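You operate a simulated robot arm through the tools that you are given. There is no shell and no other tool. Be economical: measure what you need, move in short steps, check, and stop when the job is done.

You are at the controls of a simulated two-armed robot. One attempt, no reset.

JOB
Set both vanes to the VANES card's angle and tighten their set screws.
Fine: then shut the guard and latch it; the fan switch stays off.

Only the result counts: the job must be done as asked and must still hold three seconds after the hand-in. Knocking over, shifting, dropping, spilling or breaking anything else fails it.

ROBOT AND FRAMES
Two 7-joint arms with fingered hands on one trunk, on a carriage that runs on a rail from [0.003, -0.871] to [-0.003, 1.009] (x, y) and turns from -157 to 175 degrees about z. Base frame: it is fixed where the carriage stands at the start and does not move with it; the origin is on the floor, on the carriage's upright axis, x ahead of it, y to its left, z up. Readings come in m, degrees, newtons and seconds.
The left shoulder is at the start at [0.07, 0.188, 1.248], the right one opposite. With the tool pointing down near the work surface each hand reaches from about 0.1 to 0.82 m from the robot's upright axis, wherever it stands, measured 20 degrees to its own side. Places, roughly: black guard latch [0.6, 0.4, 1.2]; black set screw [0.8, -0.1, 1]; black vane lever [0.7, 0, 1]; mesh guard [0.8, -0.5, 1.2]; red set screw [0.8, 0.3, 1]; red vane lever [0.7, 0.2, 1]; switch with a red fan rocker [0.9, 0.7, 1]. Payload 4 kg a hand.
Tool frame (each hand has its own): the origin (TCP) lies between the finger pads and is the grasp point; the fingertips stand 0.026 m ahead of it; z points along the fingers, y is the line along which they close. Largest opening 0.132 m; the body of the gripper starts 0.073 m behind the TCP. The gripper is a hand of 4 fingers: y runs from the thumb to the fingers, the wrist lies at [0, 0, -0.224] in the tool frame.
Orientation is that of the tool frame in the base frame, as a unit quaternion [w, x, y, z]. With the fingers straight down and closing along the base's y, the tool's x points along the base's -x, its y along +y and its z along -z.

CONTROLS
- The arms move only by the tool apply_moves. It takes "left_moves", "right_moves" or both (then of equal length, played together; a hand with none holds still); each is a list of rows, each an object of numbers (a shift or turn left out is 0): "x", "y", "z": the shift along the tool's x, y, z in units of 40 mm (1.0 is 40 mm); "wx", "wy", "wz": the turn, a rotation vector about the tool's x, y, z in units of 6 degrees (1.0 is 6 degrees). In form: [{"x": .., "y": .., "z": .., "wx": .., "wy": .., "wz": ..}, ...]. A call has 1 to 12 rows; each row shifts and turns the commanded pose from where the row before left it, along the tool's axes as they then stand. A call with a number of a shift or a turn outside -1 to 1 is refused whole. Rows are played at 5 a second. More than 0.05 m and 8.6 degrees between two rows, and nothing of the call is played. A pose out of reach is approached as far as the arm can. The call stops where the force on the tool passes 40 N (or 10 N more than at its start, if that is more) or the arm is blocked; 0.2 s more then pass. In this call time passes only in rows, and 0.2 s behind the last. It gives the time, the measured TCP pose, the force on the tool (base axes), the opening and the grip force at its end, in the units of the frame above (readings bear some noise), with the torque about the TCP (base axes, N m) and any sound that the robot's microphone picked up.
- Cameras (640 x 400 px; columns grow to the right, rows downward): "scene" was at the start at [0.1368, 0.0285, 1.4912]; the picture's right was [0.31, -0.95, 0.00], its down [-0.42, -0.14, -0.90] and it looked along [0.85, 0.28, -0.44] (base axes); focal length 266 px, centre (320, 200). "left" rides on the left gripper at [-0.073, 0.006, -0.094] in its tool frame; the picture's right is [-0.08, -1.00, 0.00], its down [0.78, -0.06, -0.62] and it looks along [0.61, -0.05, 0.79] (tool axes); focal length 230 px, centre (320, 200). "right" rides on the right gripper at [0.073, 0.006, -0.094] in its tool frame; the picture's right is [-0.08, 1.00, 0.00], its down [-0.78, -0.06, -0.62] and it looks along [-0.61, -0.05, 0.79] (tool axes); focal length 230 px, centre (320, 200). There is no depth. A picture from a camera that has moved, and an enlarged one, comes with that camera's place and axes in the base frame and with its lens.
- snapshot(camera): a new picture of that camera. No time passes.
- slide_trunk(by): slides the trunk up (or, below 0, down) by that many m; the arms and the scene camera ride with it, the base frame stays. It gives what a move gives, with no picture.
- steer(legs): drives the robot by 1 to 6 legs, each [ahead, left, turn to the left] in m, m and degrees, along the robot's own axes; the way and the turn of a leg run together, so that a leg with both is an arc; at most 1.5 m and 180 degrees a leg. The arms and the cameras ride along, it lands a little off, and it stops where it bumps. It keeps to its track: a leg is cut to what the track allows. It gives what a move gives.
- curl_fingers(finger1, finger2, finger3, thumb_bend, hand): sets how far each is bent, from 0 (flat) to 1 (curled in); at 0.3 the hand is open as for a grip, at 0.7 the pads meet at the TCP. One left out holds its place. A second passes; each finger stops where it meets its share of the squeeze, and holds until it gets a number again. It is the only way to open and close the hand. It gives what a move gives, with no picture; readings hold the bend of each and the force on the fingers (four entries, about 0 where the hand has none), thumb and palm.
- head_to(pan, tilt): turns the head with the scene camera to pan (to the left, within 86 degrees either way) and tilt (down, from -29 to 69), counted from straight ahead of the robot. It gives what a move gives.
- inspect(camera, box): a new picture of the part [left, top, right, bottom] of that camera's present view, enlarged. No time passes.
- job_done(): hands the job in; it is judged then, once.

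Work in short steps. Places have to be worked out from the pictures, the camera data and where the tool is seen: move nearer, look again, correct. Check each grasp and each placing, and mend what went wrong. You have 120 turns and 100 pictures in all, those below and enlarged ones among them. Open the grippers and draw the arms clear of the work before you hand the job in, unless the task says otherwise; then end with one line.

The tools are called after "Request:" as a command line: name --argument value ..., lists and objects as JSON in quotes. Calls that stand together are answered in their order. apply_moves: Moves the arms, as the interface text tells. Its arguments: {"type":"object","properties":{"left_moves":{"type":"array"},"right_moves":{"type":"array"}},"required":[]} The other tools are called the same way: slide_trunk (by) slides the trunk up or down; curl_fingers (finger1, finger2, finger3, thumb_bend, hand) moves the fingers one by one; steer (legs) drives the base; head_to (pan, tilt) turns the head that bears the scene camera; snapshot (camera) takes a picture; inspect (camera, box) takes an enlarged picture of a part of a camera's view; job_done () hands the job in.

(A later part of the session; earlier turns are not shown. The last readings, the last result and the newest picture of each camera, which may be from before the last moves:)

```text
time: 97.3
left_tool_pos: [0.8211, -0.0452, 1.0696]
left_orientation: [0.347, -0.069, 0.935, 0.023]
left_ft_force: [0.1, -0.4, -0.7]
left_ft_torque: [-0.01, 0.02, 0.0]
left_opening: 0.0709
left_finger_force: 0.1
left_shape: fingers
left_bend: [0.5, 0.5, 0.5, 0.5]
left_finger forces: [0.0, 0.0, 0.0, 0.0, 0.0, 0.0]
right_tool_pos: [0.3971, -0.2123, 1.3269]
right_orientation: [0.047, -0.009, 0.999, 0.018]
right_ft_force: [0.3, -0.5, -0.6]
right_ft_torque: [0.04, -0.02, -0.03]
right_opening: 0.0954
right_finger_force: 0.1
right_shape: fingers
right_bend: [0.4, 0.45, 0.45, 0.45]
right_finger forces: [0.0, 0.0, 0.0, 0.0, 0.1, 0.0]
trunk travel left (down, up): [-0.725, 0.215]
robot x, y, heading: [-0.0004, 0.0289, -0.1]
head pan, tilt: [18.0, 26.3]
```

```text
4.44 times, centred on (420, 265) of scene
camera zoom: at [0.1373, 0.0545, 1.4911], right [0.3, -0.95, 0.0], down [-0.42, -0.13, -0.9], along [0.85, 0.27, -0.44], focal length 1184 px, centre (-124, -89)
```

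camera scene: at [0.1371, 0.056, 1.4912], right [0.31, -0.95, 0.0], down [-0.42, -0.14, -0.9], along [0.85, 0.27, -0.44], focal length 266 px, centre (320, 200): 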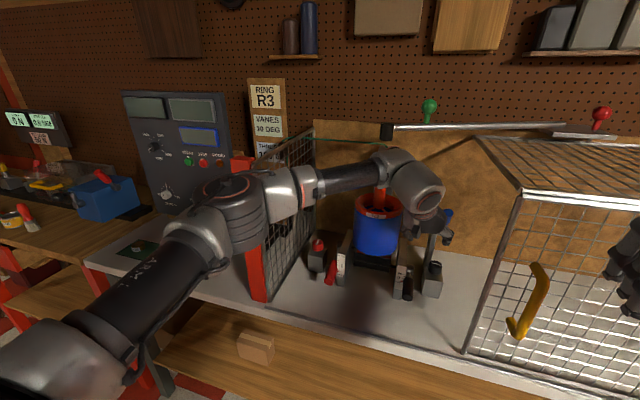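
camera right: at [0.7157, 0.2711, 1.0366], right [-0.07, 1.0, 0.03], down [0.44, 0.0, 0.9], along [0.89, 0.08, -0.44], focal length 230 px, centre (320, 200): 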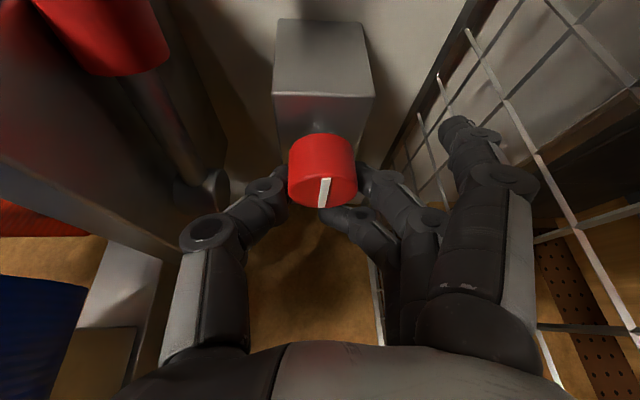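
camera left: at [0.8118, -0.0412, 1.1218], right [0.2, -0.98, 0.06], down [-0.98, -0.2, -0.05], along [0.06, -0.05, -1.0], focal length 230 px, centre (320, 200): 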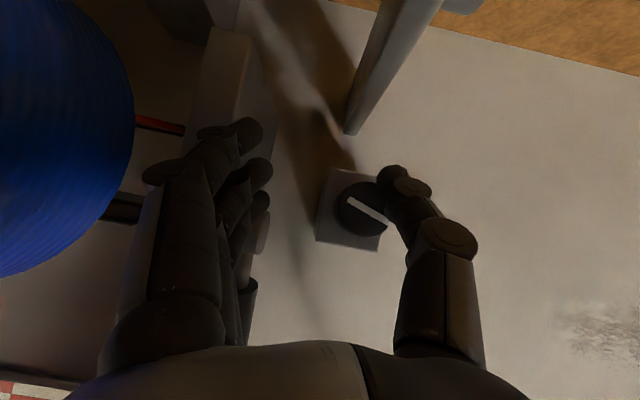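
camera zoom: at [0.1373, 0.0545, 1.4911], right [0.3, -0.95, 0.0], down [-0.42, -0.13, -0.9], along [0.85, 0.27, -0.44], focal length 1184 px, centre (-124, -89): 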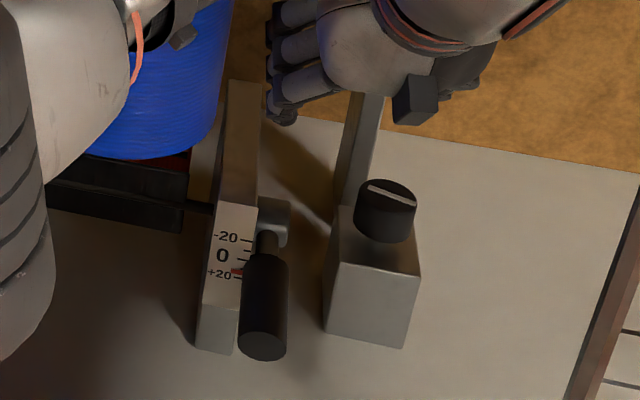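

The black pointer is unchanged. I'll retreat, shift the carriage 0.1 m right to give the left arm more room to yaw, and come back.

Request:
apply_moves --left_moves '[{"x": 0.29, "y": 0.5, "z": -0.89}, {"x": 0.29, "y": 0.5, "z": -0.89}, {"x": 0.29, "y": 0.5, "z": -0.89}, {"x": 0.29, "y": 0.5, "z": -0.89}, {"x": 0.29, "y": 0.5, "z": -0.89}, {"wx": 0.54, "wz": 0.64}, {"wx": 0.54, "wz": 0.64}, {"wx": 0.54, "wz": 0.64}, {"wx": 0.54, "wz": 0.64}]'

Request:
steer --legs '[[0, -0.1, 0]]'

Request:
snapshot --camera "scene"

```text
time: 99.3
left_tool_pos: [0.6458, 0.0308, 1.1661]
left_orientation: [0.347, 0.096, 0.932, -0.036]
left_ft_force: [0.8, -0.4, -0.2]
left_ft_torque: [0.0, -0.01, 0.0]
left_opening: 0.0709
left_finger_force: 0.1
left_shape: fingers
left_bend: [0.5, 0.5, 0.5, 0.5]
left_finger forces: [0.0, 0.1, 0.0, 0.0, 0.0, 0.1]
right_tool_pos: [0.3979, -0.2117, 1.3273]
right_orientation: [0.047, -0.011, 0.999, 0.017]
right_ft_force: [-0.2, 0.0, 0.1]
right_ft_torque: [0.0, -0.01, 0.03]
right_opening: 0.0956
right_finger_force: 0.1
right_shape: fingers
right_bend: [0.4, 0.45, 0.45, 0.45]
right_finger forces: [0.1, 0.0, 0.1, 0.1, 0.1, 0.1]
trunk travel left (down, up): [-0.725, 0.215]
robot x, y, heading: [-0.0012, 0.0269, -0.4]
head pan, tilt: [18.0, 26.3]
```

```text
time: 100.5
left_tool_pos: [0.6456, -0.0654, 1.1646]
left_orientation: [0.346, 0.095, 0.933, -0.035]
left_ft_force: [0.1, -0.1, 0.4]
left_ft_torque: [0.0, -0.03, 0.0]
left_opening: 0.0707
left_finger_force: 0.2
left_shape: fingers
left_bend: [0.5, 0.5, 0.5, 0.5]
left_finger forces: [0.0, 0.0, 0.1, 0.0, 0.0, 0.0]
right_tool_pos: [0.3978, -0.3095, 1.3284]
right_orientation: [0.047, -0.011, 0.999, 0.018]
right_ft_force: [0.3, 0.2, 0.5]
right_ft_torque: [0.03, 0.0, 0.0]
right_opening: 0.0955
right_finger_force: 0.0
right_shape: fingers
right_bend: [0.4, 0.45, 0.45, 0.45]
right_finger forces: [0.0, 0.0, 0.0, 0.0, 0.0, 0.0]
trunk travel left (down, up): [-0.725, 0.215]
robot x, y, heading: [-0.0015, -0.0728, -0.4]
head pan, tilt: [18.0, 26.3]
```

```text
28 pictures are left
camera scene: at [0.1372, -0.0416, 1.4911], right [0.3, -0.95, 0.0], down [-0.42, -0.14, -0.9], along [0.85, 0.27, -0.44], focal length 266 px, centre (320, 200)
```

scene: 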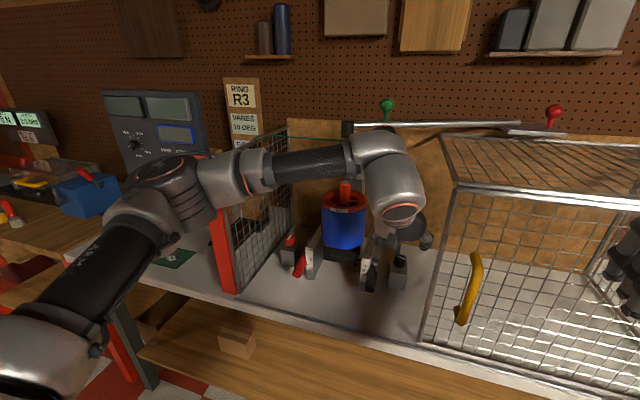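

I'll move to above the knob with yaw -13, then add counter-clockwise yaw.

Request:
apply_moves --left_moves '[{"x": -0.235, "y": 0.117, "z": 0.833}, {"x": -0.235, "y": 0.117, "z": 0.833}, {"x": -0.235, "y": 0.117, "z": 0.833}, {"x": -0.235, "y": 0.117, "z": 0.833}, {"x": -0.235, "y": 0.117, "z": 0.833}, {"x": -0.235, "y": 0.117, "z": 0.833}, {"wx": -0.54, "wz": -0.64}, {"wx": -0.54, "wz": -0.64}, {"wx": -0.54, "wz": -0.64}, {"wx": -0.54, "wz": -0.64}, {}]'

Request:
snapshot --camera "left"

```text
time: 102.8
left_tool_pos: [0.8221, -0.0743, 1.0501]
left_orientation: [0.346, -0.07, 0.935, 0.024]
left_ft_force: [0.2, -0.1, 1.6]
left_ft_torque: [0.0, -0.01, 0.01]
left_opening: 0.0708
left_finger_force: 0.1
left_shape: fingers
left_bend: [0.5, 0.5, 0.5, 0.5]
left_finger forces: [0.0, 0.1, 0.0, 0.1, 0.0, 0.0]
right_tool_pos: [0.3978, -0.3109, 1.3275]
right_orientation: [0.046, -0.01, 0.999, 0.018]
right_ft_force: [0.3, 0.4, -0.5]
right_ft_torque: [0.01, -0.03, -0.03]
right_opening: 0.0958
right_finger_force: 0.0
right_shape: fingers
right_bend: [0.4, 0.45, 0.45, 0.45]
right_finger forces: [0.0, 0.0, 0.0, 0.1, 0.1, 0.0]
trunk travel left (down, up): [-0.725, 0.215]
robot x, y, heading: [0.0023, -0.0736, -0.4]
head pan, tilt: [18.0, 26.3]
```

```text
27 pictures are left
camera left: at [0.8149, -0.0684, 1.1688], right [0.2, -0.98, 0.06], down [-0.98, -0.21, -0.04], along [0.06, -0.04, -1.0], focal length 230 px, centre (320, 200)
```

left: 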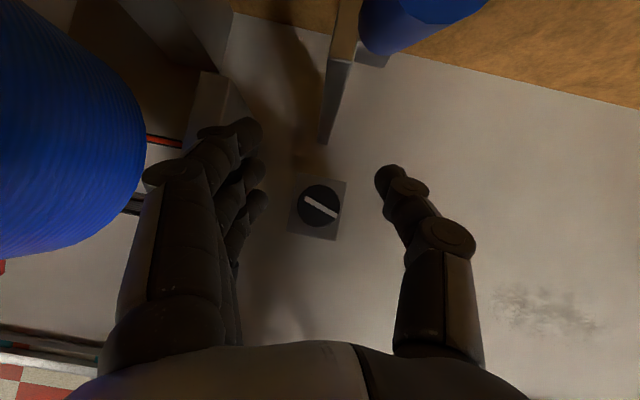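

The yaw is now +9 and the knob is centred at (0.821, -0.077). I'll lower to grasp height.

Request:
apply_moves --left_moves '[{"x": 0.355, "y": -0.025, "z": 0.41}, {"x": 0.355, "y": -0.025, "z": 0.41}, {"x": 0.35, "y": -0.025, "z": 0.4}]'

Request:
curl_fingers --hand "left" --finger2 0.62 --thumb_bend 0.62

Request:
snapshot --camera "left"

```text
time: 103.7
left_tool_pos: [0.8217, -0.0774, 0.9857]
left_orientation: [0.347, -0.069, 0.935, 0.023]
left_ft_force: [-0.4, -0.3, -0.8]
left_ft_torque: [0.0, -0.01, -0.02]
left_opening: 0.0706
left_finger_force: 0.0
left_shape: fingers
left_bend: [0.5, 0.5, 0.5, 0.5]
left_finger forces: [0.0, 0.0, 0.1, 0.0, 0.0, 0.0]
right_tool_pos: [0.3984, -0.3104, 1.3276]
right_orientation: [0.046, -0.011, 0.999, 0.018]
right_ft_force: [-0.2, 0.3, -0.5]
right_ft_torque: [0.0, 0.01, 0.0]
right_opening: 0.0956
right_finger_force: 0.1
right_shape: fingers
right_bend: [0.4, 0.45, 0.45, 0.45]
right_finger forces: [0.0, 0.0, 0.0, 0.0, 0.1, 0.0]
trunk travel left (down, up): [-0.725, 0.215]
robot x, y, heading: [-0.0017, -0.07, -0.2]
head pan, tilt: [18.0, 26.3]
```

```text
time: 104.7
left_tool_pos: [0.8214, -0.079, 0.9857]
left_orientation: [0.347, -0.069, 0.935, 0.024]
left_ft_force: [-0.6, -0.5, 0.4]
left_ft_torque: [0.01, -0.03, 0.0]
left_opening: 0.0523
left_finger_force: 0.2
left_shape: fingers
left_bend: [0.5, 0.62, 0.5, 0.62]
left_finger forces: [0.0, 0.1, 0.0, 0.1, 0.2, 0.1]
right_tool_pos: [0.3983, -0.3116, 1.3292]
right_orientation: [0.047, -0.011, 0.999, 0.019]
right_ft_force: [0.0, -0.5, 0.2]
right_ft_torque: [-0.05, 0.01, -0.01]
right_opening: 0.0955
right_finger_force: 0.0
right_shape: fingers
right_bend: [0.4, 0.45, 0.45, 0.45]
right_finger forces: [0.0, 0.1, 0.1, 0.1, 0.0, 0.1]
trunk travel left (down, up): [-0.725, 0.215]
robot x, y, heading: [0.001, -0.071, -0.2]
head pan, tilt: [18.0, 26.3]
```

```text
26 pictures are left
camera left: at [0.8141, -0.0719, 1.1038], right [0.2, -0.98, 0.05], down [-0.98, -0.21, -0.04], along [0.06, -0.04, -1.0], focal length 230 px, centre (320, 200)
```

left: 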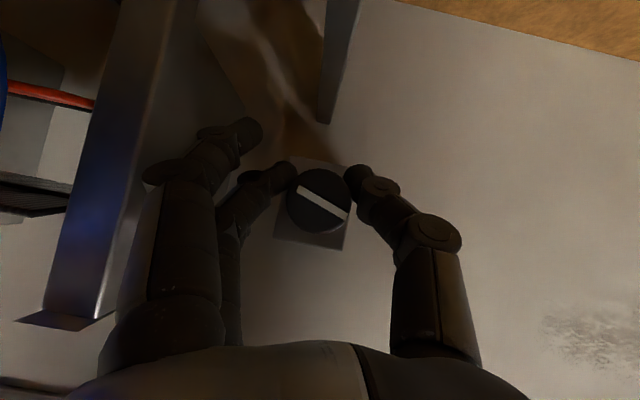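

The tips sit slightly beyond the knob's centre. I'll pull back 8 mm, then close firmly.

Request:
apply_moves --left_moves '[{"x": 0.15, "z": -0.13}]'

Request:
curl_fingers --hand "left" --finger2 0.74 --thumb_bend 0.74

Request:
apply_moves --left_moves '[{"wx": 0.54, "wz": 0.64}, {"wx": 0.54, "wz": 0.64}, {"wx": 0.54, "wz": 0.64}]'

Request:
snapshot --camera "left"

```text
time: 105.0
left_tool_pos: [0.8143, -0.0794, 0.985]
left_orientation: [0.347, -0.07, 0.935, 0.024]
left_ft_force: [4.4, 0.3, -0.2]
left_ft_torque: [0.01, -0.05, 0.0]
left_opening: 0.0531
left_finger_force: 2.0
left_shape: fingers
left_bend: [0.5, 0.61, 0.5, 0.61]
left_finger forces: [0.0, 1.6, 0.0, 0.0, 2.2, 0.0]
right_tool_pos: [0.3983, -0.31, 1.3272]
right_orientation: [0.046, -0.01, 0.999, 0.018]
right_ft_force: [-1.1, -0.6, -0.6]
right_ft_torque: [-0.01, 0.02, -0.01]
right_opening: 0.0956
right_finger_force: 0.1
right_shape: fingers
right_bend: [0.4, 0.45, 0.45, 0.45]
right_finger forces: [0.0, 0.1, 0.1, 0.0, 0.1, 0.0]
trunk travel left (down, up): [-0.725, 0.215]
robot x, y, heading: [0.001, -0.0731, -0.2]
head pan, tilt: [18.0, 26.3]
```

```text
time: 106.0
left_tool_pos: [0.8153, -0.0806, 0.9851]
left_orientation: [0.347, -0.069, 0.935, 0.023]
left_ft_force: [10.5, -5.6, 1.6]
left_ft_torque: [0.02, -0.17, -0.07]
left_opening: 0.0504
left_finger_force: 12.8
left_shape: fingers
left_bend: [0.5, 0.61, 0.5, 0.66]
left_finger forces: [0.0, 9.4, 0.1, 0.1, 16.1, 0.0]
right_tool_pos: [0.3981, -0.3121, 1.3265]
right_orientation: [0.046, -0.01, 0.999, 0.018]
right_ft_force: [-1.0, 0.4, 0.7]
right_ft_torque: [0.02, -0.03, 0.01]
right_opening: 0.0956
right_finger_force: 0.1
right_shape: fingers
right_bend: [0.4, 0.45, 0.45, 0.45]
right_finger forces: [0.0, 0.0, 0.0, 0.1, 0.0, 0.1]
trunk travel left (down, up): [-0.725, 0.215]
robot x, y, heading: [0.0042, -0.0687, -0.4]
head pan, tilt: [18.0, 26.3]
```

```text
time: 106.8
left_tool_pos: [0.8142, -0.0794, 0.9842]
left_orientation: [0.347, 0.055, 0.936, -0.022]
left_ft_force: [6.8, -2.7, 0.1]
left_ft_torque: [0.04, -0.07, 0.01]
left_opening: 0.05
left_finger_force: 11.9
left_shape: fingers
left_bend: [0.5, 0.61, 0.5, 0.66]
left_finger forces: [0.0, 10.4, 0.1, 0.0, 13.3, 0.1]
right_tool_pos: [0.3986, -0.312, 1.326]
right_orientation: [0.046, -0.01, 0.999, 0.018]
right_ft_force: [0.3, 0.3, 0.0]
right_ft_torque: [0.02, -0.02, -0.02]
right_opening: 0.0956
right_finger_force: 0.1
right_shape: fingers
right_bend: [0.4, 0.45, 0.45, 0.45]
right_finger forces: [0.1, 0.0, 0.0, 0.0, 0.0, 0.0]
trunk travel left (down, up): [-0.725, 0.215]
robot x, y, heading: [-0.0015, -0.0708, -0.6]
head pan, tilt: [18.0, 26.3]
```

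```text
25 pictures are left
camera left: at [0.8096, -0.0722, 1.103], right [-0.06, -1.0, 0.05], down [-1.0, 0.06, -0.04], along [0.04, -0.05, -1.0], focal length 230 px, centre (320, 200)
```

left: 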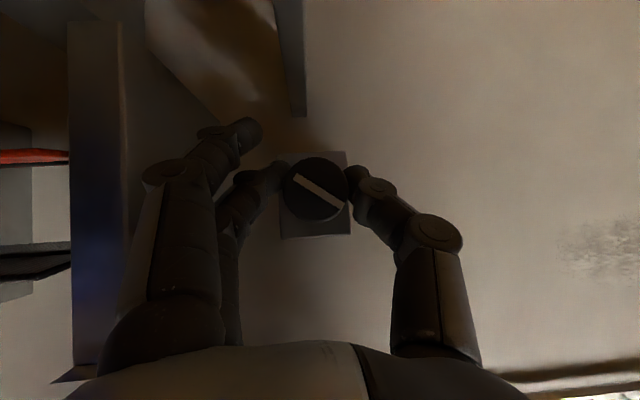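

The knob follows the hand, with about 53 degrees left. I'll continue clockwise to yaw of about -44.

Request:
apply_moves --left_moves '[{"wx": 0.54, "wz": 0.64}, {"wx": 0.54, "wz": 0.64}, {"wx": 0.54, "wz": 0.64}, {"wx": 0.54, "wz": 0.64}, {"wx": 0.54, "wz": 0.64}, {"wx": 0.54, "wz": 0.64}, {"wx": 0.54, "wz": 0.64}]'

Request:
snapshot --camera "left"

```text
time: 108.5
left_tool_pos: [0.8098, -0.0856, 0.9886]
left_orientation: [0.327, 0.338, 0.874, -0.12]
left_ft_force: [3.0, 3.7, -10.1]
left_ft_torque: [0.05, 0.15, 0.04]
left_opening: 0.0427
left_finger_force: 9.0
left_shape: fingers
left_bend: [0.5, 0.55, 0.5, 0.69]
left_finger forces: [0.0, 11.8, 0.0, 0.1, 6.5, 0.0]
right_tool_pos: [0.393, -0.3159, 1.329]
right_orientation: [0.048, -0.011, 0.999, 0.02]
right_ft_force: [0.7, -0.3, -0.6]
right_ft_torque: [-0.04, 0.0, -0.03]
right_opening: 0.0953
right_finger_force: 0.1
right_shape: fingers
right_bend: [0.4, 0.45, 0.45, 0.45]
right_finger forces: [0.0, 0.1, 0.0, 0.0, 0.0, 0.0]
trunk travel left (down, up): [-0.725, 0.215]
robot x, y, heading: [-0.0016, -0.0733, -0.5]
head pan, tilt: [18.0, 26.3]
```

```text
24 pictures are left
camera left: at [0.8086, -0.0765, 1.1067], right [-0.63, -0.78, 0.04], down [-0.78, 0.62, -0.04], along [0.01, -0.06, -1.0], focal length 230 px, centre (320, 200)
```

left: 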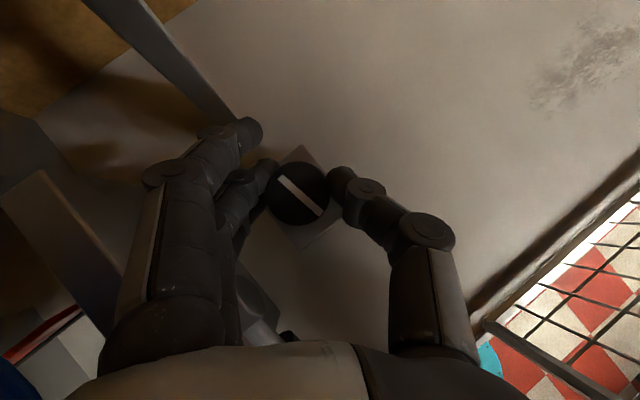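

About 10 degrees remain. I'll turn three more rows, looking for the stop.

Request:
apply_moves --left_moves '[{"wx": 0.54, "wz": 0.64}, {"wx": 0.54, "wz": 0.64}, {"wx": 0.54, "wz": 0.64}]'

Request:
snapshot --camera "left"

```text
time: 109.5
left_tool_pos: [0.7924, -0.1025, 1.007]
left_orientation: [0.317, 0.464, 0.811, -0.163]
left_ft_force: [7.1, 6.7, -3.0]
left_ft_torque: [0.11, -0.08, 0.07]
left_opening: 0.0356
left_finger_force: 3.6
left_shape: fingers
left_bend: [0.5, 0.69, 0.41, 0.74]
left_finger forces: [0.1, 0.1, 8.2, 0.0, 0.1, 0.0]
right_tool_pos: [0.3776, -0.3144, 1.3338]
right_orientation: [0.054, -0.01, 0.998, 0.018]
right_ft_force: [-0.7, 0.4, 0.1]
right_ft_torque: [-0.08, 0.02, -0.03]
right_opening: 0.0955
right_finger_force: 0.0
right_shape: fingers
right_bend: [0.4, 0.45, 0.45, 0.45]
right_finger forces: [0.0, 0.0, 0.0, 0.0, 0.0, 0.1]
trunk travel left (down, up): [-0.725, 0.215]
robot x, y, heading: [-0.0009, -0.0671, -0.5]
head pan, tilt: [18.0, 26.3]
stopped in row 3 (left hand): the arm was blocked; the commanded pose is now the measured one
```

```text
23 pictures are left
camera left: at [0.7908, -0.0941, 1.1252], right [-0.83, -0.56, 0.02], down [-0.56, 0.82, -0.06], along [0.02, -0.07, -1.0], focal length 230 px, centre (320, 200)
```

left: 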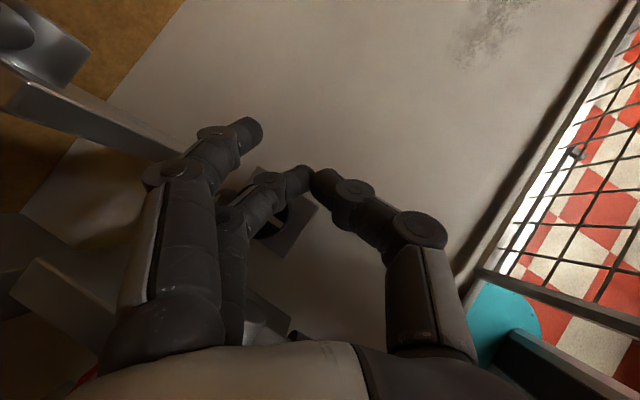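

The arm was blocked near the roll and slipped off. I'll undo the yaw while lifting, then inspect.

Request:
apply_moves --left_moves '[{"x": -0.3, "z": -0.36, "wx": -0.5, "wz": -0.6}, {"x": -0.3, "z": -0.36, "wx": -0.54, "wz": -0.64}, {"x": -0.3, "z": -0.36, "wx": -0.54, "wz": -0.64}, {"x": -0.3, "z": -0.36, "wx": -0.54, "wz": -0.64}, {"x": -0.1, "z": -0.12, "wx": -0.54, "wz": -0.64}, {"wx": -0.54, "wz": -0.64}, {"wx": -0.54, "wz": -0.64}, {}]'

Request:
snapshot --camera "scene"

Request:
inspect --camera "scene" --box '[330, 200, 430, 300]'

```text
time: 111.2
left_tool_pos: [0.8106, -0.089, 1.0704]
left_orientation: [0.343, 0.186, 0.918, -0.07]
left_ft_force: [0.1, -0.3, 0.2]
left_ft_torque: [0.01, 0.0, -0.02]
left_opening: 0.0357
left_finger_force: 0.1
left_shape: fingers
left_bend: [0.5, 0.69, 0.5, 0.74]
left_finger forces: [0.1, 0.1, 0.1, 0.0, 0.0, 0.1]
right_tool_pos: [0.3982, -0.3124, 1.327]
right_orientation: [0.046, -0.01, 0.999, 0.018]
right_ft_force: [-1.2, 0.0, -0.2]
right_ft_torque: [-0.02, -0.02, 0.0]
right_opening: 0.0956
right_finger_force: 0.1
right_shape: fingers
right_bend: [0.4, 0.45, 0.45, 0.45]
right_finger forces: [0.0, 0.0, 0.0, 0.1, 0.1, 0.1]
trunk travel left (down, up): [-0.725, 0.215]
robot x, y, heading: [-0.0025, -0.0738, -0.5]
head pan, tilt: [18.0, 26.3]
```

```text
22 pictures are left
camera scene: at [0.1377, -0.0441, 1.4911], right [0.3, -0.95, 0.0], down [-0.42, -0.13, -0.9], along [0.85, 0.27, -0.44], focal length 266 px, centre (320, 200)
```

scene: 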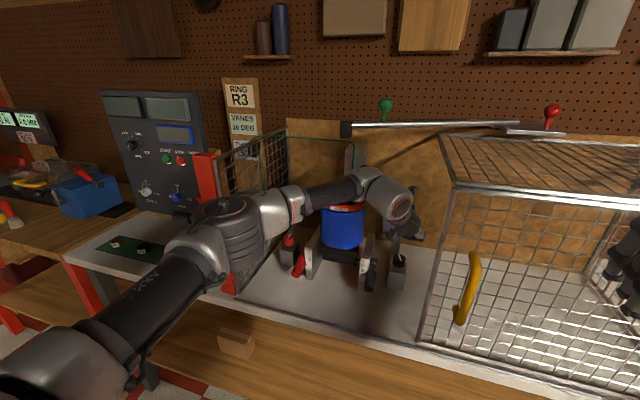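

```text
4.00 times, centred on (380, 250) of scene
camera zoom: at [0.1377, -0.0441, 1.4911], right [0.3, -0.95, 0.0], down [-0.42, -0.13, -0.9], along [0.85, 0.27, -0.44], focal length 1066 px, centre (80, 0)
```

zoom: 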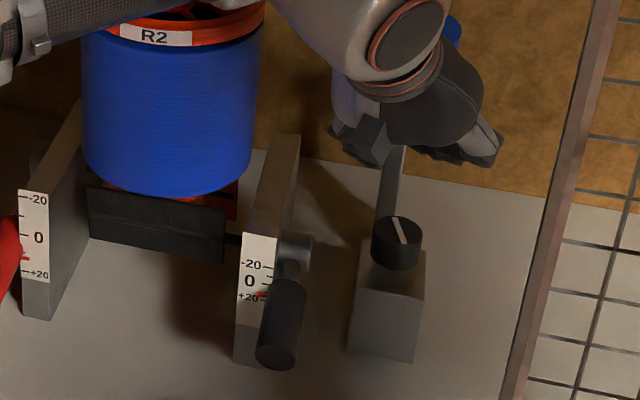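

Black's slot is at about 75 degrees and needs roughly 15 more. I'll re-grip from yaw≈0 and do one more stroke.

Request:
curl_fingers --hand "left" --finger2 0.52 --thumb_bend 0.52

Request:
apply_moves --left_moves '[{"wx": -0.54, "wz": -0.64}, {"wx": -0.54, "wz": -0.64}, {"wx": -0.54, "wz": -0.64}, {"wx": -0.54, "wz": -0.64}, {"wx": -0.54, "wz": -0.64}, {}]'

Request:
apply_moves --left_moves '[{"x": 0.32, "y": 0.0625, "z": 0.42}, {"x": 0.32, "y": 0.0625, "z": 0.42}, {"x": 0.32, "y": 0.0625, "z": 0.42}, {"x": 0.32, "y": 0.0625, "z": 0.42}]'

Request:
snapshot --camera "left"

```text
time: 112.2
left_tool_pos: [0.8101, -0.0886, 1.0726]
left_orientation: [0.345, 0.188, 0.917, -0.071]
left_ft_force: [0.5, 0.7, 0.6]
left_ft_torque: [0.0, -0.01, -0.03]
left_opening: 0.0666
left_finger_force: 0.1
left_shape: fingers
left_bend: [0.5, 0.52, 0.5, 0.52]
left_finger forces: [0.0, 0.1, 0.0, 0.0, 0.1, 0.1]
right_tool_pos: [0.3966, -0.3124, 1.3273]
right_orientation: [0.047, -0.009, 0.999, 0.018]
right_ft_force: [0.9, -0.2, 0.5]
right_ft_torque: [0.02, -0.01, 0.01]
right_opening: 0.0955
right_finger_force: 0.0
right_shape: fingers
right_bend: [0.4, 0.45, 0.45, 0.45]
right_finger forces: [0.0, 0.1, 0.0, 0.0, 0.0, 0.0]
trunk travel left (down, up): [-0.725, 0.215]
robot x, y, heading: [0.0044, -0.0722, -0.3]
head pan, tilt: [18.0, 26.3]
```

```text
time: 113.7
left_tool_pos: [0.8102, -0.0892, 1.0702]
left_orientation: [0.351, -0.018, 0.936, 0.002]
left_ft_force: [0.1, -0.5, 0.4]
left_ft_torque: [-0.03, -0.01, -0.01]
left_opening: 0.0669
left_finger_force: 0.1
left_shape: fingers
left_bend: [0.5, 0.52, 0.5, 0.52]
left_finger forces: [0.0, 0.0, 0.1, 0.1, 0.0, 0.0]
right_tool_pos: [0.3976, -0.3126, 1.328]
right_orientation: [0.047, -0.01, 0.999, 0.019]
right_ft_force: [-0.8, -0.6, 0.1]
right_ft_torque: [0.0, -0.02, -0.01]
right_opening: 0.0956
right_finger_force: 0.1
right_shape: fingers
right_bend: [0.4, 0.45, 0.45, 0.45]
right_finger forces: [0.0, 0.1, 0.0, 0.0, 0.0, 0.1]
trunk travel left (down, up): [-0.725, 0.215]
robot x, y, heading: [-0.0014, -0.0716, -0.4]
head pan, tilt: [18.0, 26.3]
```

```text
time: 114.7
left_tool_pos: [0.8169, -0.0809, 0.9881]
left_orientation: [0.35, -0.018, 0.936, 0.002]
left_ft_force: [0.7, -0.3, 0.5]
left_ft_torque: [-0.03, 0.0, -0.02]
left_opening: 0.0669
left_finger_force: 0.1
left_shape: fingers
left_bend: [0.5, 0.52, 0.5, 0.52]
left_finger forces: [0.1, 0.0, 0.0, 0.1, 0.0, 0.1]
right_tool_pos: [0.3985, -0.3111, 1.3278]
right_orientation: [0.047, -0.01, 0.999, 0.018]
right_ft_force: [-0.1, 0.1, 0.0]
right_ft_torque: [0.02, -0.01, -0.03]
right_opening: 0.0956
right_finger_force: 0.1
right_shape: fingers
right_bend: [0.4, 0.45, 0.45, 0.45]
right_finger forces: [0.0, 0.0, 0.0, 0.0, 0.0, 0.1]
trunk travel left (down, up): [-0.725, 0.215]
robot x, y, heading: [0.0024, -0.0704, -0.5]
head pan, tilt: [18.0, 26.3]
```

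```text
20 pictures are left
camera left: at [0.8094, -0.0734, 1.1052], right [0.09, -0.99, 0.06], down [-0.99, -0.1, -0.05], along [0.06, -0.05, -1.0], focal length 230 px, centre (320, 200)
```

left: 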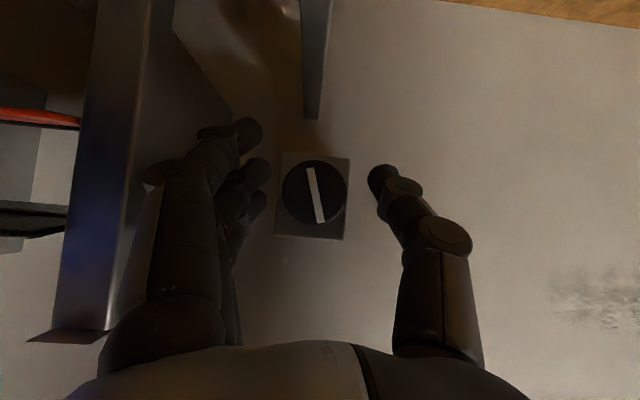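

The slot is at about 70 degrees. I'll grip firmly and turn clockwise about 30 degrees.

Request:
curl_fingers --hand "left" --finger2 0.76 --thumb_bend 0.76

Request:
apply_moves --left_moves '[{"wx": 0.54, "wz": 0.64}, {"wx": 0.54, "wz": 0.64}, {"wx": 0.54, "wz": 0.64}, {"wx": 0.54, "wz": 0.64}, {"wx": 0.54, "wz": 0.64}, {"wx": 0.54, "wz": 0.64}]'

Request:
snapshot --camera "left"

```text
time: 115.7
left_tool_pos: [0.8167, -0.0818, 0.9872]
left_orientation: [0.35, -0.018, 0.936, 0.003]
left_ft_force: [7.9, -7.5, -1.6]
left_ft_torque: [0.04, -0.09, -0.01]
left_opening: 0.0479
left_finger_force: 12.9
left_shape: fingers
left_bend: [0.5, 0.6, 0.5, 0.68]
left_finger forces: [0.0, 9.2, 0.0, 0.0, 16.1, 0.0]
right_tool_pos: [0.3989, -0.3133, 1.3268]
right_orientation: [0.046, -0.009, 0.999, 0.019]
right_ft_force: [-0.9, -0.6, 0.2]
right_ft_torque: [-0.01, 0.01, 0.01]
right_opening: 0.0954
right_finger_force: 0.1
right_shape: fingers
right_bend: [0.4, 0.45, 0.45, 0.45]
right_finger forces: [0.0, 0.0, 0.0, 0.1, 0.0, 0.1]
trunk travel left (down, up): [-0.725, 0.215]
robot x, y, heading: [0.0001, -0.0708, -0.3]
head pan, tilt: [18.0, 26.3]
```

```text
time: 117.0
left_tool_pos: [0.8168, -0.0834, 0.9874]
left_orientation: [0.341, 0.229, 0.908, -0.086]
left_ft_force: [17.0, -9.2, -1.8]
left_ft_torque: [-0.07, -0.22, 0.15]
left_opening: 0.0456
left_finger_force: 12.7
left_shape: fingers
left_bend: [0.5, 0.6, 0.5, 0.68]
left_finger forces: [0.1, 7.0, 0.0, 0.1, 18.4, 0.0]
right_tool_pos: [0.4016, -0.3141, 1.3272]
right_orientation: [0.045, -0.009, 0.999, 0.019]
right_ft_force: [-0.5, 0.1, 0.8]
right_ft_torque: [0.0, 0.0, -0.02]
right_opening: 0.0955
right_finger_force: 0.1
right_shape: fingers
right_bend: [0.4, 0.45, 0.45, 0.45]
right_finger forces: [0.0, 0.1, 0.0, 0.1, 0.0, 0.1]
trunk travel left (down, up): [-0.725, 0.215]
robot x, y, heading: [0.0031, -0.0748, -0.4]
head pan, tilt: [18.0, 26.3]
```

```text
19 pictures are left
camera left: at [0.8143, -0.0736, 1.1046], right [-0.42, -0.91, 0.05], down [-0.91, 0.42, -0.05], along [0.03, -0.07, -1.0], focal length 230 px, centre (320, 200)
```

left: 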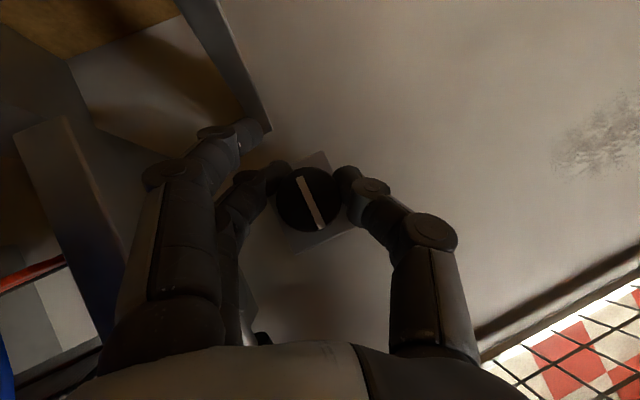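

The slot is at about 94 degrees and resistance is rising (17 N). I'll nudge two more rows to confirm the stop.

Request:
apply_moves --left_moves '[{"wx": 0.54, "wz": 0.64}, {"wx": 0.4, "wz": 0.48}]'

Request:
snapshot --camera "left"

```text
time: 117.7
left_tool_pos: [0.8162, -0.0827, 0.9863]
left_orientation: [0.332, 0.299, 0.888, -0.11]
left_ft_force: [10.6, -9.1, -0.7]
left_ft_torque: [-0.12, -0.15, 0.15]
left_opening: 0.0453
left_finger_force: 10.6
left_shape: fingers
left_bend: [0.5, 0.6, 0.5, 0.68]
left_finger forces: [0.0, 6.9, 0.0, 0.0, 13.7, 0.1]
right_tool_pos: [0.3998, -0.313, 1.3267]
right_orientation: [0.047, -0.009, 0.999, 0.018]
right_ft_force: [-0.5, -1.1, 0.2]
right_ft_torque: [0.01, 0.0, 0.0]
right_opening: 0.0955
right_finger_force: 0.0
right_shape: fingers
right_bend: [0.4, 0.45, 0.45, 0.45]
right_finger forces: [0.0, 0.0, 0.0, 0.0, 0.0, 0.0]
trunk travel left (down, up): [-0.725, 0.215]
robot x, y, heading: [-0.0003, -0.0725, -0.4]
head pan, tilt: [18.0, 26.3]
```

```text
18 pictures are left
camera left: at [0.814, -0.0735, 1.1046], right [-0.55, -0.83, 0.05], down [-0.83, 0.55, -0.05], along [0.02, -0.07, -1.0], focal length 230 px, centre (320, 200)
```

left: 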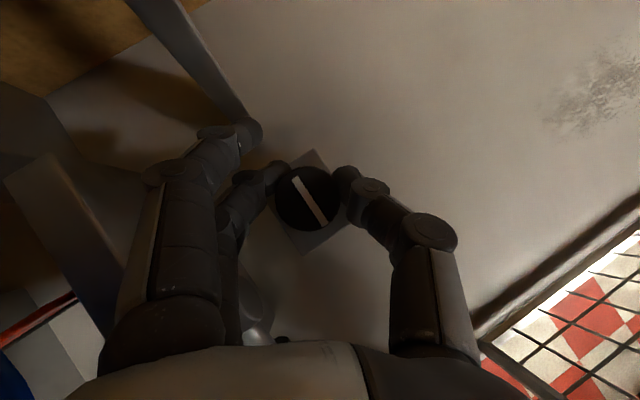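

Black is at its stop too: the slot holds at 93 degrees while the hand turned. I'll release, lift the left hand out and retract it, and pitch the right hand forward for the guard handle at the same time.

Request:
curl_fingers --hand "left" --finger1 0.4 --finger2 0.4 --finger3 0.4 --thumb_bend 0.4

Request:
apply_moves --left_moves '[{"x": -0.4, "z": -0.48}, {"x": -0.4, "z": -0.48}, {"x": -0.4, "z": -0.48}, {"x": -0.4, "z": -0.48}]'

Request:
apply_moves --left_moves '[{"x": 0.55, "y": -0.05, "z": -0.87}, {"x": 0.55, "y": -0.05, "z": -0.87}, {"x": 0.55, "y": -0.05, "z": -0.87}, {"x": 0.55, "y": -0.05, "z": -0.87}, {"x": 0.55, "y": -0.05, "z": -0.87}, {"x": 0.55, "y": -0.05, "z": -0.87}, {"x": 0.55, "y": -0.05, "z": -0.87}, {"x": 0.55, "y": -0.05, "z": -0.87}, {"x": 0.55, "y": -0.05, "z": -0.87}, {"x": 0.55, "y": -0.05, "z": -0.87}]' --right_moves '[{"wy": -0.92}, {"wy": -0.92}, {"wy": -0.92}, {"wy": -0.92}, {"wy": -0.92}, {"wy": -0.92}, {"wy": -0.92}, {"wy": -0.92}, {"wy": -0.92}, {}]'

Request:
snapshot --camera "scene"

```text
time: 118.7
left_tool_pos: [0.8146, -0.0805, 0.9868]
left_orientation: [0.334, 0.296, 0.888, -0.109]
left_ft_force: [-0.5, -0.1, 0.2]
left_ft_torque: [0.01, 0.02, -0.01]
left_opening: 0.103
left_finger_force: 0.0
left_shape: fingers
left_bend: [0.4, 0.4, 0.4, 0.4]
left_finger forces: [0.0, 0.1, 0.0, 0.0, 0.0, 0.0]
right_tool_pos: [0.3987, -0.3118, 1.3286]
right_orientation: [0.047, -0.009, 0.999, 0.018]
right_ft_force: [-0.1, -0.4, 0.3]
right_ft_torque: [0.0, 0.02, 0.0]
right_opening: 0.0953
right_finger_force: 0.1
right_shape: fingers
right_bend: [0.4, 0.45, 0.45, 0.45]
right_finger forces: [0.0, 0.0, 0.1, 0.0, 0.0, 0.0]
trunk travel left (down, up): [-0.725, 0.215]
robot x, y, heading: [-0.0019, -0.0718, -0.5]
head pan, tilt: [18.0, 26.3]
```

```text
time: 119.7
left_tool_pos: [0.8108, -0.0798, 1.0864]
left_orientation: [0.334, 0.298, 0.888, -0.11]
left_ft_force: [-0.5, 0.0, -0.3]
left_ft_torque: [-0.03, 0.02, -0.01]
left_opening: 0.1029
left_finger_force: 0.1
left_shape: fingers
left_bend: [0.4, 0.4, 0.4, 0.4]
left_finger forces: [0.0, 0.1, 0.0, 0.1, 0.0, 0.1]
right_tool_pos: [0.3967, -0.313, 1.3289]
right_orientation: [0.047, -0.01, 0.999, 0.019]
right_ft_force: [0.1, -1.0, 0.2]
right_ft_torque: [-0.01, -0.01, 0.02]
right_opening: 0.0955
right_finger_force: 0.0
right_shape: fingers
right_bend: [0.4, 0.45, 0.45, 0.45]
right_finger forces: [0.0, 0.0, 0.0, 0.0, 0.0, 0.0]
trunk travel left (down, up): [-0.725, 0.215]
robot x, y, heading: [-0.0007, -0.0709, -0.3]
head pan, tilt: [18.0, 26.3]
```

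```text
time: 121.8
left_tool_pos: [0.4841, 0.1427, 1.2041]
left_orientation: [0.335, 0.298, 0.887, -0.11]
left_ft_force: [0.1, 0.0, -0.1]
left_ft_torque: [-0.01, -0.02, 0.01]
left_opening: 0.1032
left_finger_force: 0.1
left_shape: fingers
left_bend: [0.4, 0.4, 0.4, 0.4]
left_finger forces: [0.0, 0.0, 0.0, 0.1, 0.1, 0.1]
right_tool_pos: [0.392, -0.2963, 1.3295]
right_orientation: [0.265, -0.029, 0.964, 0.003]
right_ft_force: [0.3, -0.9, -0.3]
right_ft_torque: [0.0, 0.03, 0.0]
right_opening: 0.0957
right_finger_force: 0.1
right_shape: fingers
right_bend: [0.4, 0.45, 0.45, 0.45]
right_finger forces: [0.0, 0.1, 0.0, 0.1, 0.0, 0.0]
right hand out of reach, approached as far as the arm can: row 5, 6, 7, 8, 9
trunk travel left (down, up): [-0.725, 0.215]
robot x, y, heading: [0.0003, -0.0714, -0.3]
head pan, tilt: [18.0, 26.3]
```

```text
17 pictures are left
camera scene: at [0.1352, -0.0432, 1.4914], right [0.3, -0.95, 0.0], down [-0.42, -0.14, -0.9], along [0.85, 0.27, -0.44], focal length 266 px, centre (320, 200)
```

scene: 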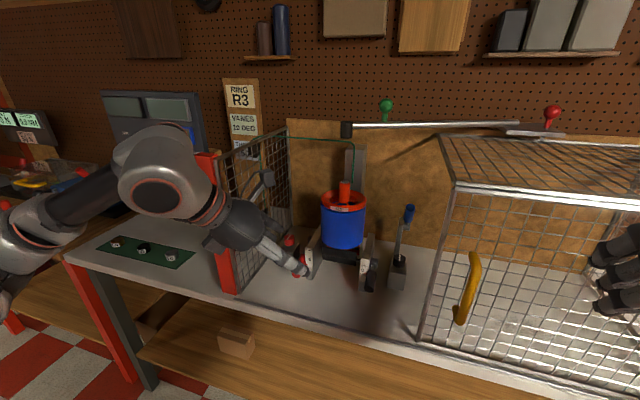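

The right hand could pitch only to about 31 degrees while folded, which is enough. I'll bring it in front of the yellow handle at about (0.57, -0.195, 1.11) and retract the left further.

Request:
apply_moves --left_moves '[{"x": 0.07, "y": -0.1, "z": -0.62}, {"x": 0.07, "y": -0.1, "z": -0.62}, {"x": 0.07, "y": -0.1, "z": -0.62}, {"x": 0.07, "y": -0.1, "z": -0.62}, {"x": 0.07, "y": -0.1, "z": -0.62}, {"x": 0.07, "y": -0.1, "z": -0.62}, {"x": 0.07, "y": -0.1, "z": -0.62}]' --right_moves '[{"x": 0.147, "y": 0.357, "z": 0.786}, {"x": 0.147, "y": 0.357, "z": 0.786}, {"x": 0.147, "y": 0.357, "z": 0.786}, {"x": 0.147, "y": 0.357, "z": 0.786}, {"x": 0.147, "y": 0.357, "z": 0.786}, {"x": 0.147, "y": 0.357, "z": 0.786}, {"x": 0.147, "y": 0.357, "z": 0.786}]'

Request:
snapshot --camera "right"

```text
time: 123.5
left_tool_pos: [0.3618, 0.1971, 1.3233]
left_orientation: [0.334, 0.297, 0.888, -0.109]
left_ft_force: [-0.1, -0.3, 0.4]
left_ft_torque: [0.0, 0.03, -0.03]
left_opening: 0.103
left_finger_force: 0.1
left_shape: fingers
left_bend: [0.4, 0.4, 0.4, 0.4]
left_finger forces: [0.1, 0.1, 0.0, 0.1, 0.0, 0.1]
right_tool_pos: [0.3962, -0.2925, 1.3177]
right_orientation: [0.265, -0.028, 0.964, 0.003]
right_ft_force: [-1.1, -0.1, 0.2]
right_ft_torque: [-0.01, 0.01, 0.02]
right_opening: 0.0953
right_finger_force: 0.1
right_shape: fingers
right_bend: [0.4, 0.45, 0.45, 0.45]
right_finger forces: [0.0, 0.0, 0.1, 0.1, 0.1, 0.1]
right hand out of reach, approached as far as the arm can: row 1, 2, 3, 4, 5, 6, 7
trunk travel left (down, up): [-0.725, 0.215]
robot x, y, heading: [0.0029, -0.0708, -0.2]
head pan, tilt: [18.0, 26.3]
```

```text
16 pictures are left
camera right: at [0.2863, -0.2932, 1.3615], right [0.01, 1.0, 0.03], down [0.36, -0.03, 0.93], along [0.93, 0.0, -0.36], focal length 230 px, centre (320, 200)
```

right: 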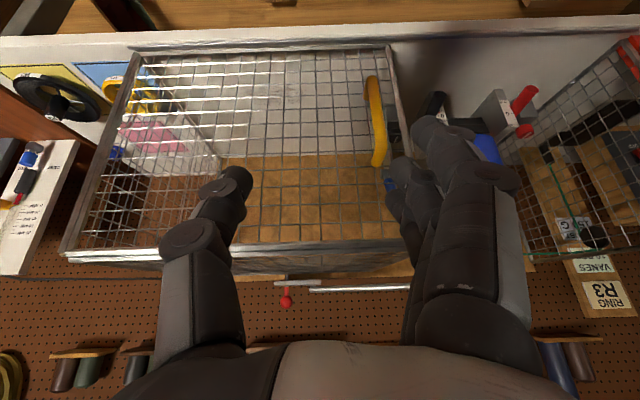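

The commanded pose (60 degree pitch) isn't reachable here. I'll pull the command back 10 cm and reduce the pitch.

Request:
apply_moves --right_moves '[{"x": 0.42, "z": -0.72}, {"x": 0.42, "z": -0.72}, {"x": 0.42, "z": -0.72}, {"wy": 0.8}, {"wy": 0.8}, {"wy": 0.8}, {"wy": 0.8}, {"wy": 0.8}, {}]'

Request:
snapshot --camera "right"

```text
time: 125.5
left_tool_pos: [0.3614, 0.1971, 1.3225]
left_orientation: [0.335, 0.297, 0.888, -0.11]
left_ft_force: [-0.4, -0.6, 0.0]
left_ft_torque: [-0.01, 0.0, 0.0]
left_opening: 0.103
left_finger_force: 0.0
left_shape: fingers
left_bend: [0.4, 0.4, 0.4, 0.4]
left_finger forces: [0.0, 0.1, 0.0, 0.0, 0.0, 0.0]
right_tool_pos: [0.3087, -0.2969, 1.3687]
right_orientation: [0.058, -0.029, 0.998, -0.003]
right_ft_force: [-0.4, -0.3, 0.5]
right_ft_torque: [0.01, -0.03, 0.04]
right_opening: 0.0956
right_finger_force: 0.0
right_shape: fingers
right_bend: [0.4, 0.45, 0.45, 0.45]
right_finger forces: [0.1, 0.0, 0.0, 0.0, 0.0, 0.0]
trunk travel left (down, up): [-0.725, 0.215]
robot x, y, heading: [-0.0005, -0.0709, -0.3]
head pan, tilt: [18.0, 26.3]
```

```text
15 pictures are left
camera right: at [0.2259, -0.2959, 1.4532], right [0.02, 1.0, 0.0], down [0.71, -0.01, 0.7], along [0.7, -0.02, -0.71], focal length 230 px, centre (320, 200)
```

right: 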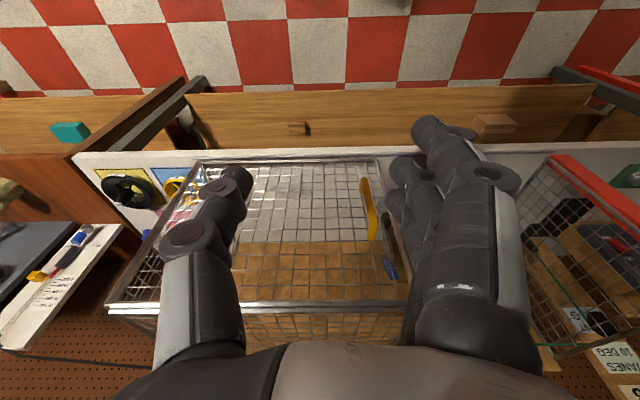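

Now it's at a real pose. I'll go forward and down first, then pitch 30 degrees in front of the handle.

Request:
apply_moves --right_moves '[{"x": -0.5, "y": 0.36, "z": 0.77}, {"x": -0.5, "y": 0.36, "z": 0.77}, {"x": -0.5, "y": 0.36, "z": 0.77}, {"x": -0.5, "y": 0.36, "z": 0.77}, {"x": -0.5, "y": 0.36, "z": 0.77}, {"x": -0.5, "y": 0.36, "z": 0.77}, {"wy": -0.8}, {"wy": -0.8}, {"wy": -0.8}, {"wy": -0.8}, {"wy": -0.8}, {"wy": -0.8}]'

Request:
snapshot --camera "right"

```text
time: 128.1
left_tool_pos: [0.3618, 0.1974, 1.3241]
left_orientation: [0.334, 0.298, 0.887, -0.11]
left_ft_force: [-0.4, -0.9, 0.1]
left_ft_torque: [0.03, -0.02, 0.02]
left_opening: 0.1031
left_finger_force: 0.2
left_shape: fingers
left_bend: [0.4, 0.4, 0.4, 0.4]
left_finger forces: [0.1, 0.0, 0.0, 0.1, 0.1, 0.1]
right_tool_pos: [0.4501, -0.1897, 1.2024]
right_orientation: [0.244, -0.028, 0.969, 0.003]
right_ft_force: [-1.2, -0.5, -0.2]
right_ft_torque: [0.03, 0.0, 0.02]
right_opening: 0.0954
right_finger_force: 0.1
right_shape: fingers
right_bend: [0.4, 0.45, 0.45, 0.45]
right_finger forces: [0.1, 0.0, 0.1, 0.0, 0.0, 0.0]
right hand out of reach, approached as far as the arm can: row 11, 12
trunk travel left (down, up): [-0.725, 0.215]
robot x, y, heading: [-0.0021, -0.0693, -0.7]
head pan, tilt: [18.0, 26.3]
```

```text
14 pictures are left
camera right: at [0.342, -0.19, 1.2503], right [0.01, 1.0, 0.03], down [0.4, -0.03, 0.92], along [0.92, 0.0, -0.4], focal length 230 px, centre (320, 200)
```

right: 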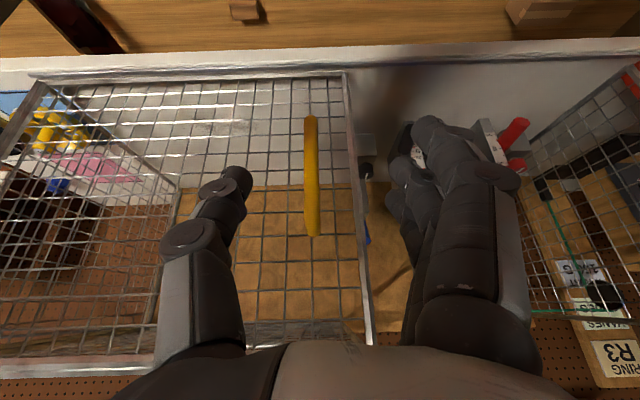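

The handle is at y≈-0.199, z 1.04–1.19. I'll move in so the fingers straddle it, then close.

Request:
apply_moves --right_moves '[{"x": -0.32, "y": -0.09, "z": 0.757}, {"x": -0.32, "y": -0.09, "z": 0.757}, {"x": -0.32, "y": -0.09, "z": 0.757}, {"x": -0.32, "y": -0.09, "z": 0.757}]'

Request:
curl_fingers --hand "right" --finger1 0.72 --finger2 0.72 --finger3 0.72 --thumb_bend 0.72

Request:
snapshot --camera "right"

```text
time: 129.1
left_tool_pos: [0.364, 0.1977, 1.3228]
left_orientation: [0.333, 0.297, 0.888, -0.11]
left_ft_force: [0.7, 0.1, 0.3]
left_ft_torque: [-0.02, -0.02, -0.02]
left_opening: 0.1031
left_finger_force: 0.1
left_shape: fingers
left_bend: [0.4, 0.4, 0.4, 0.4]
left_finger forces: [0.0, 0.1, 0.1, 0.0, 0.0, 0.1]
right_tool_pos: [0.5554, -0.1992, 1.1185]
right_orientation: [0.243, -0.028, 0.97, 0.002]
right_ft_force: [-0.5, 0.1, 0.6]
right_ft_torque: [0.0, 0.03, 0.05]
right_opening: 0.0957
right_finger_force: 0.0
right_shape: fingers
right_bend: [0.4, 0.45, 0.45, 0.45]
right_finger forces: [0.0, 0.0, 0.0, 0.0, 0.0, 0.0]
trunk travel left (down, up): [-0.725, 0.215]
robot x, y, heading: [0.0012, -0.0702, -0.5]
head pan, tilt: [18.0, 26.3]
```

```text
time: 130.1
left_tool_pos: [0.3624, 0.1994, 1.3229]
left_orientation: [0.334, 0.297, 0.888, -0.11]
left_ft_force: [0.1, 1.0, 0.5]
left_ft_torque: [-0.01, -0.03, 0.02]
left_opening: 0.103
left_finger_force: 0.1
left_shape: fingers
left_bend: [0.4, 0.4, 0.4, 0.4]
left_finger forces: [0.1, 0.0, 0.0, 0.0, 0.0, 0.1]
right_tool_pos: [0.5525, -0.1985, 1.1207]
right_orientation: [0.243, -0.028, 0.969, 0.002]
right_ft_force: [-3.0, 3.6, -3.4]
right_ft_torque: [0.01, 0.13, 0.09]
right_opening: 0.0122
right_finger_force: 5.5
right_shape: fingers
right_bend: [0.72, 0.71, 0.69, 0.71]
right_finger forces: [0.1, 3.4, 4.3, 0.1, 3.5, 0.0]
trunk travel left (down, up): [-0.725, 0.215]
robot x, y, heading: [0.0008, -0.0728, -0.6]
head pan, tilt: [18.0, 26.3]
```

```text
13 pictures are left
camera right: at [0.4449, -0.1991, 1.1679], right [0.01, 1.0, 0.03], down [0.4, -0.03, 0.91], along [0.92, 0.0, -0.4], focal length 230 px, centre (320, 200)
```

right: 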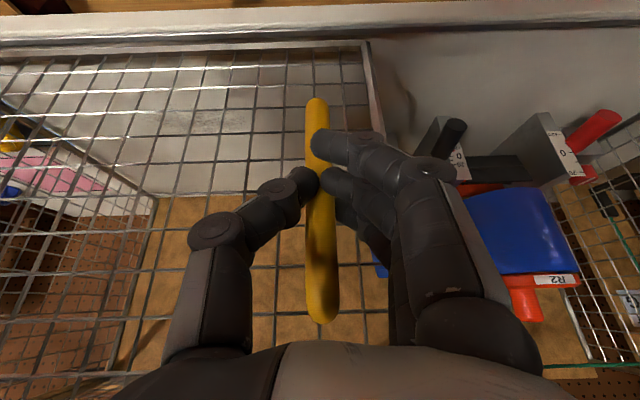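

The handle is gripped, with the thumb on the pushing side. I'll slide the guard left by driving 0.25 m.

Request:
steer --legs '[[0, 0.25, 0]]'

Request:
snapshot --camera "scene"

```text
time: 131.9
left_tool_pos: [0.3616, 0.4427, 1.324]
left_orientation: [0.334, 0.297, 0.887, -0.11]
left_ft_force: [0.4, -0.1, -0.7]
left_ft_torque: [0.02, -0.02, -0.01]
left_opening: 0.1032
left_finger_force: 0.1
left_shape: fingers
left_bend: [0.4, 0.4, 0.4, 0.4]
left_finger forces: [0.0, 0.1, 0.1, 0.0, 0.0, 0.1]
right_tool_pos: [0.5525, 0.0461, 1.1202]
right_orientation: [0.244, -0.026, 0.969, 0.002]
right_ft_force: [-2.3, 0.1, -0.5]
right_ft_torque: [-0.02, 0.06, 0.01]
right_opening: 0.0125
right_finger_force: 4.4
right_shape: fingers
right_bend: [0.72, 0.72, 0.71, 0.7]
right_finger forces: [0.0, 0.0, 3.3, 0.0, 5.5, 0.1]
trunk travel left (down, up): [-0.725, 0.215]
robot x, y, heading: [0.0019, 0.1727, -0.6]
head pan, tilt: [18.0, 26.3]
```

```text
12 pictures are left
camera scene: at [0.1358, 0.2017, 1.4913], right [0.3, -0.95, 0.0], down [-0.42, -0.13, -0.9], along [0.85, 0.27, -0.44], focal length 266 px, centre (320, 200)
```

scene: 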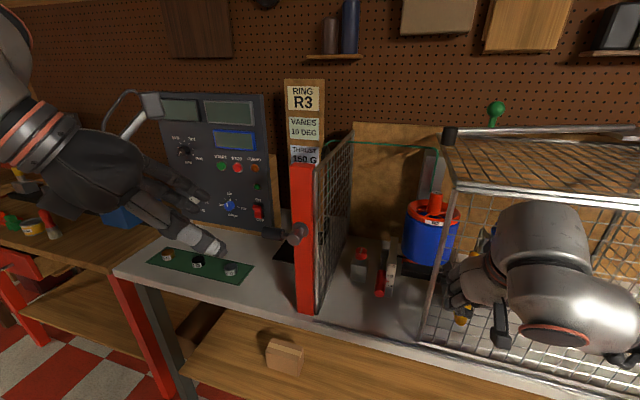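

The guard is sliding well. I'll drive 0.2 m more.

Request:
steer --legs '[[0, 0.2, 0]]'

Request:
snapshot --camera "scene"

```text
time: 133.4
left_tool_pos: [0.3591, 0.6415, 1.3249]
left_orientation: [0.335, 0.296, 0.888, -0.109]
left_ft_force: [0.0, -0.3, 0.7]
left_ft_torque: [-0.02, 0.0, -0.01]
left_opening: 0.1034
left_finger_force: 0.1
left_shape: fingers
left_bend: [0.4, 0.4, 0.4, 0.4]
left_finger forces: [0.0, 0.1, 0.1, 0.0, 0.0, 0.0]
right_tool_pos: [0.5519, 0.2452, 1.1206]
right_orientation: [0.245, -0.029, 0.969, 0.003]
right_ft_force: [-6.5, -1.7, -0.7]
right_ft_torque: [-0.07, 0.07, -0.06]
right_opening: 0.0125
right_finger_force: 5.8
right_shape: fingers
right_bend: [0.72, 0.72, 0.71, 0.7]
right_finger forces: [0.0, 0.0, 2.9, 0.1, 8.5, 0.1]
trunk travel left (down, up): [-0.725, 0.215]
robot x, y, heading: [-0.0022, 0.3703, -0.5]
head pan, tilt: [18.0, 26.3]
```

```text
11 pictures are left
camera scene: at [0.1346, 0.3991, 1.4914], right [0.3, -0.95, 0.0], down [-0.42, -0.13, -0.9], along [0.85, 0.27, -0.44], focal length 266 px, centre (320, 200)
```

scene: 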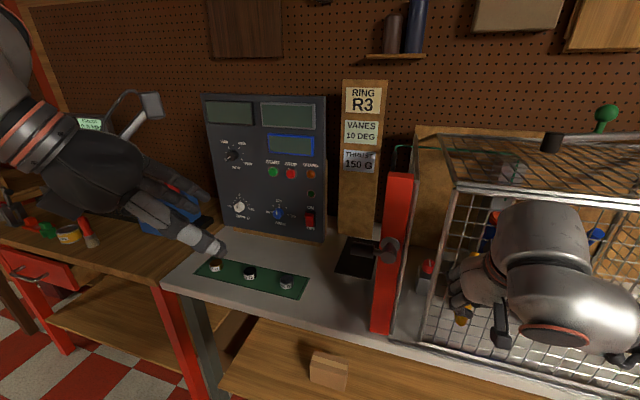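

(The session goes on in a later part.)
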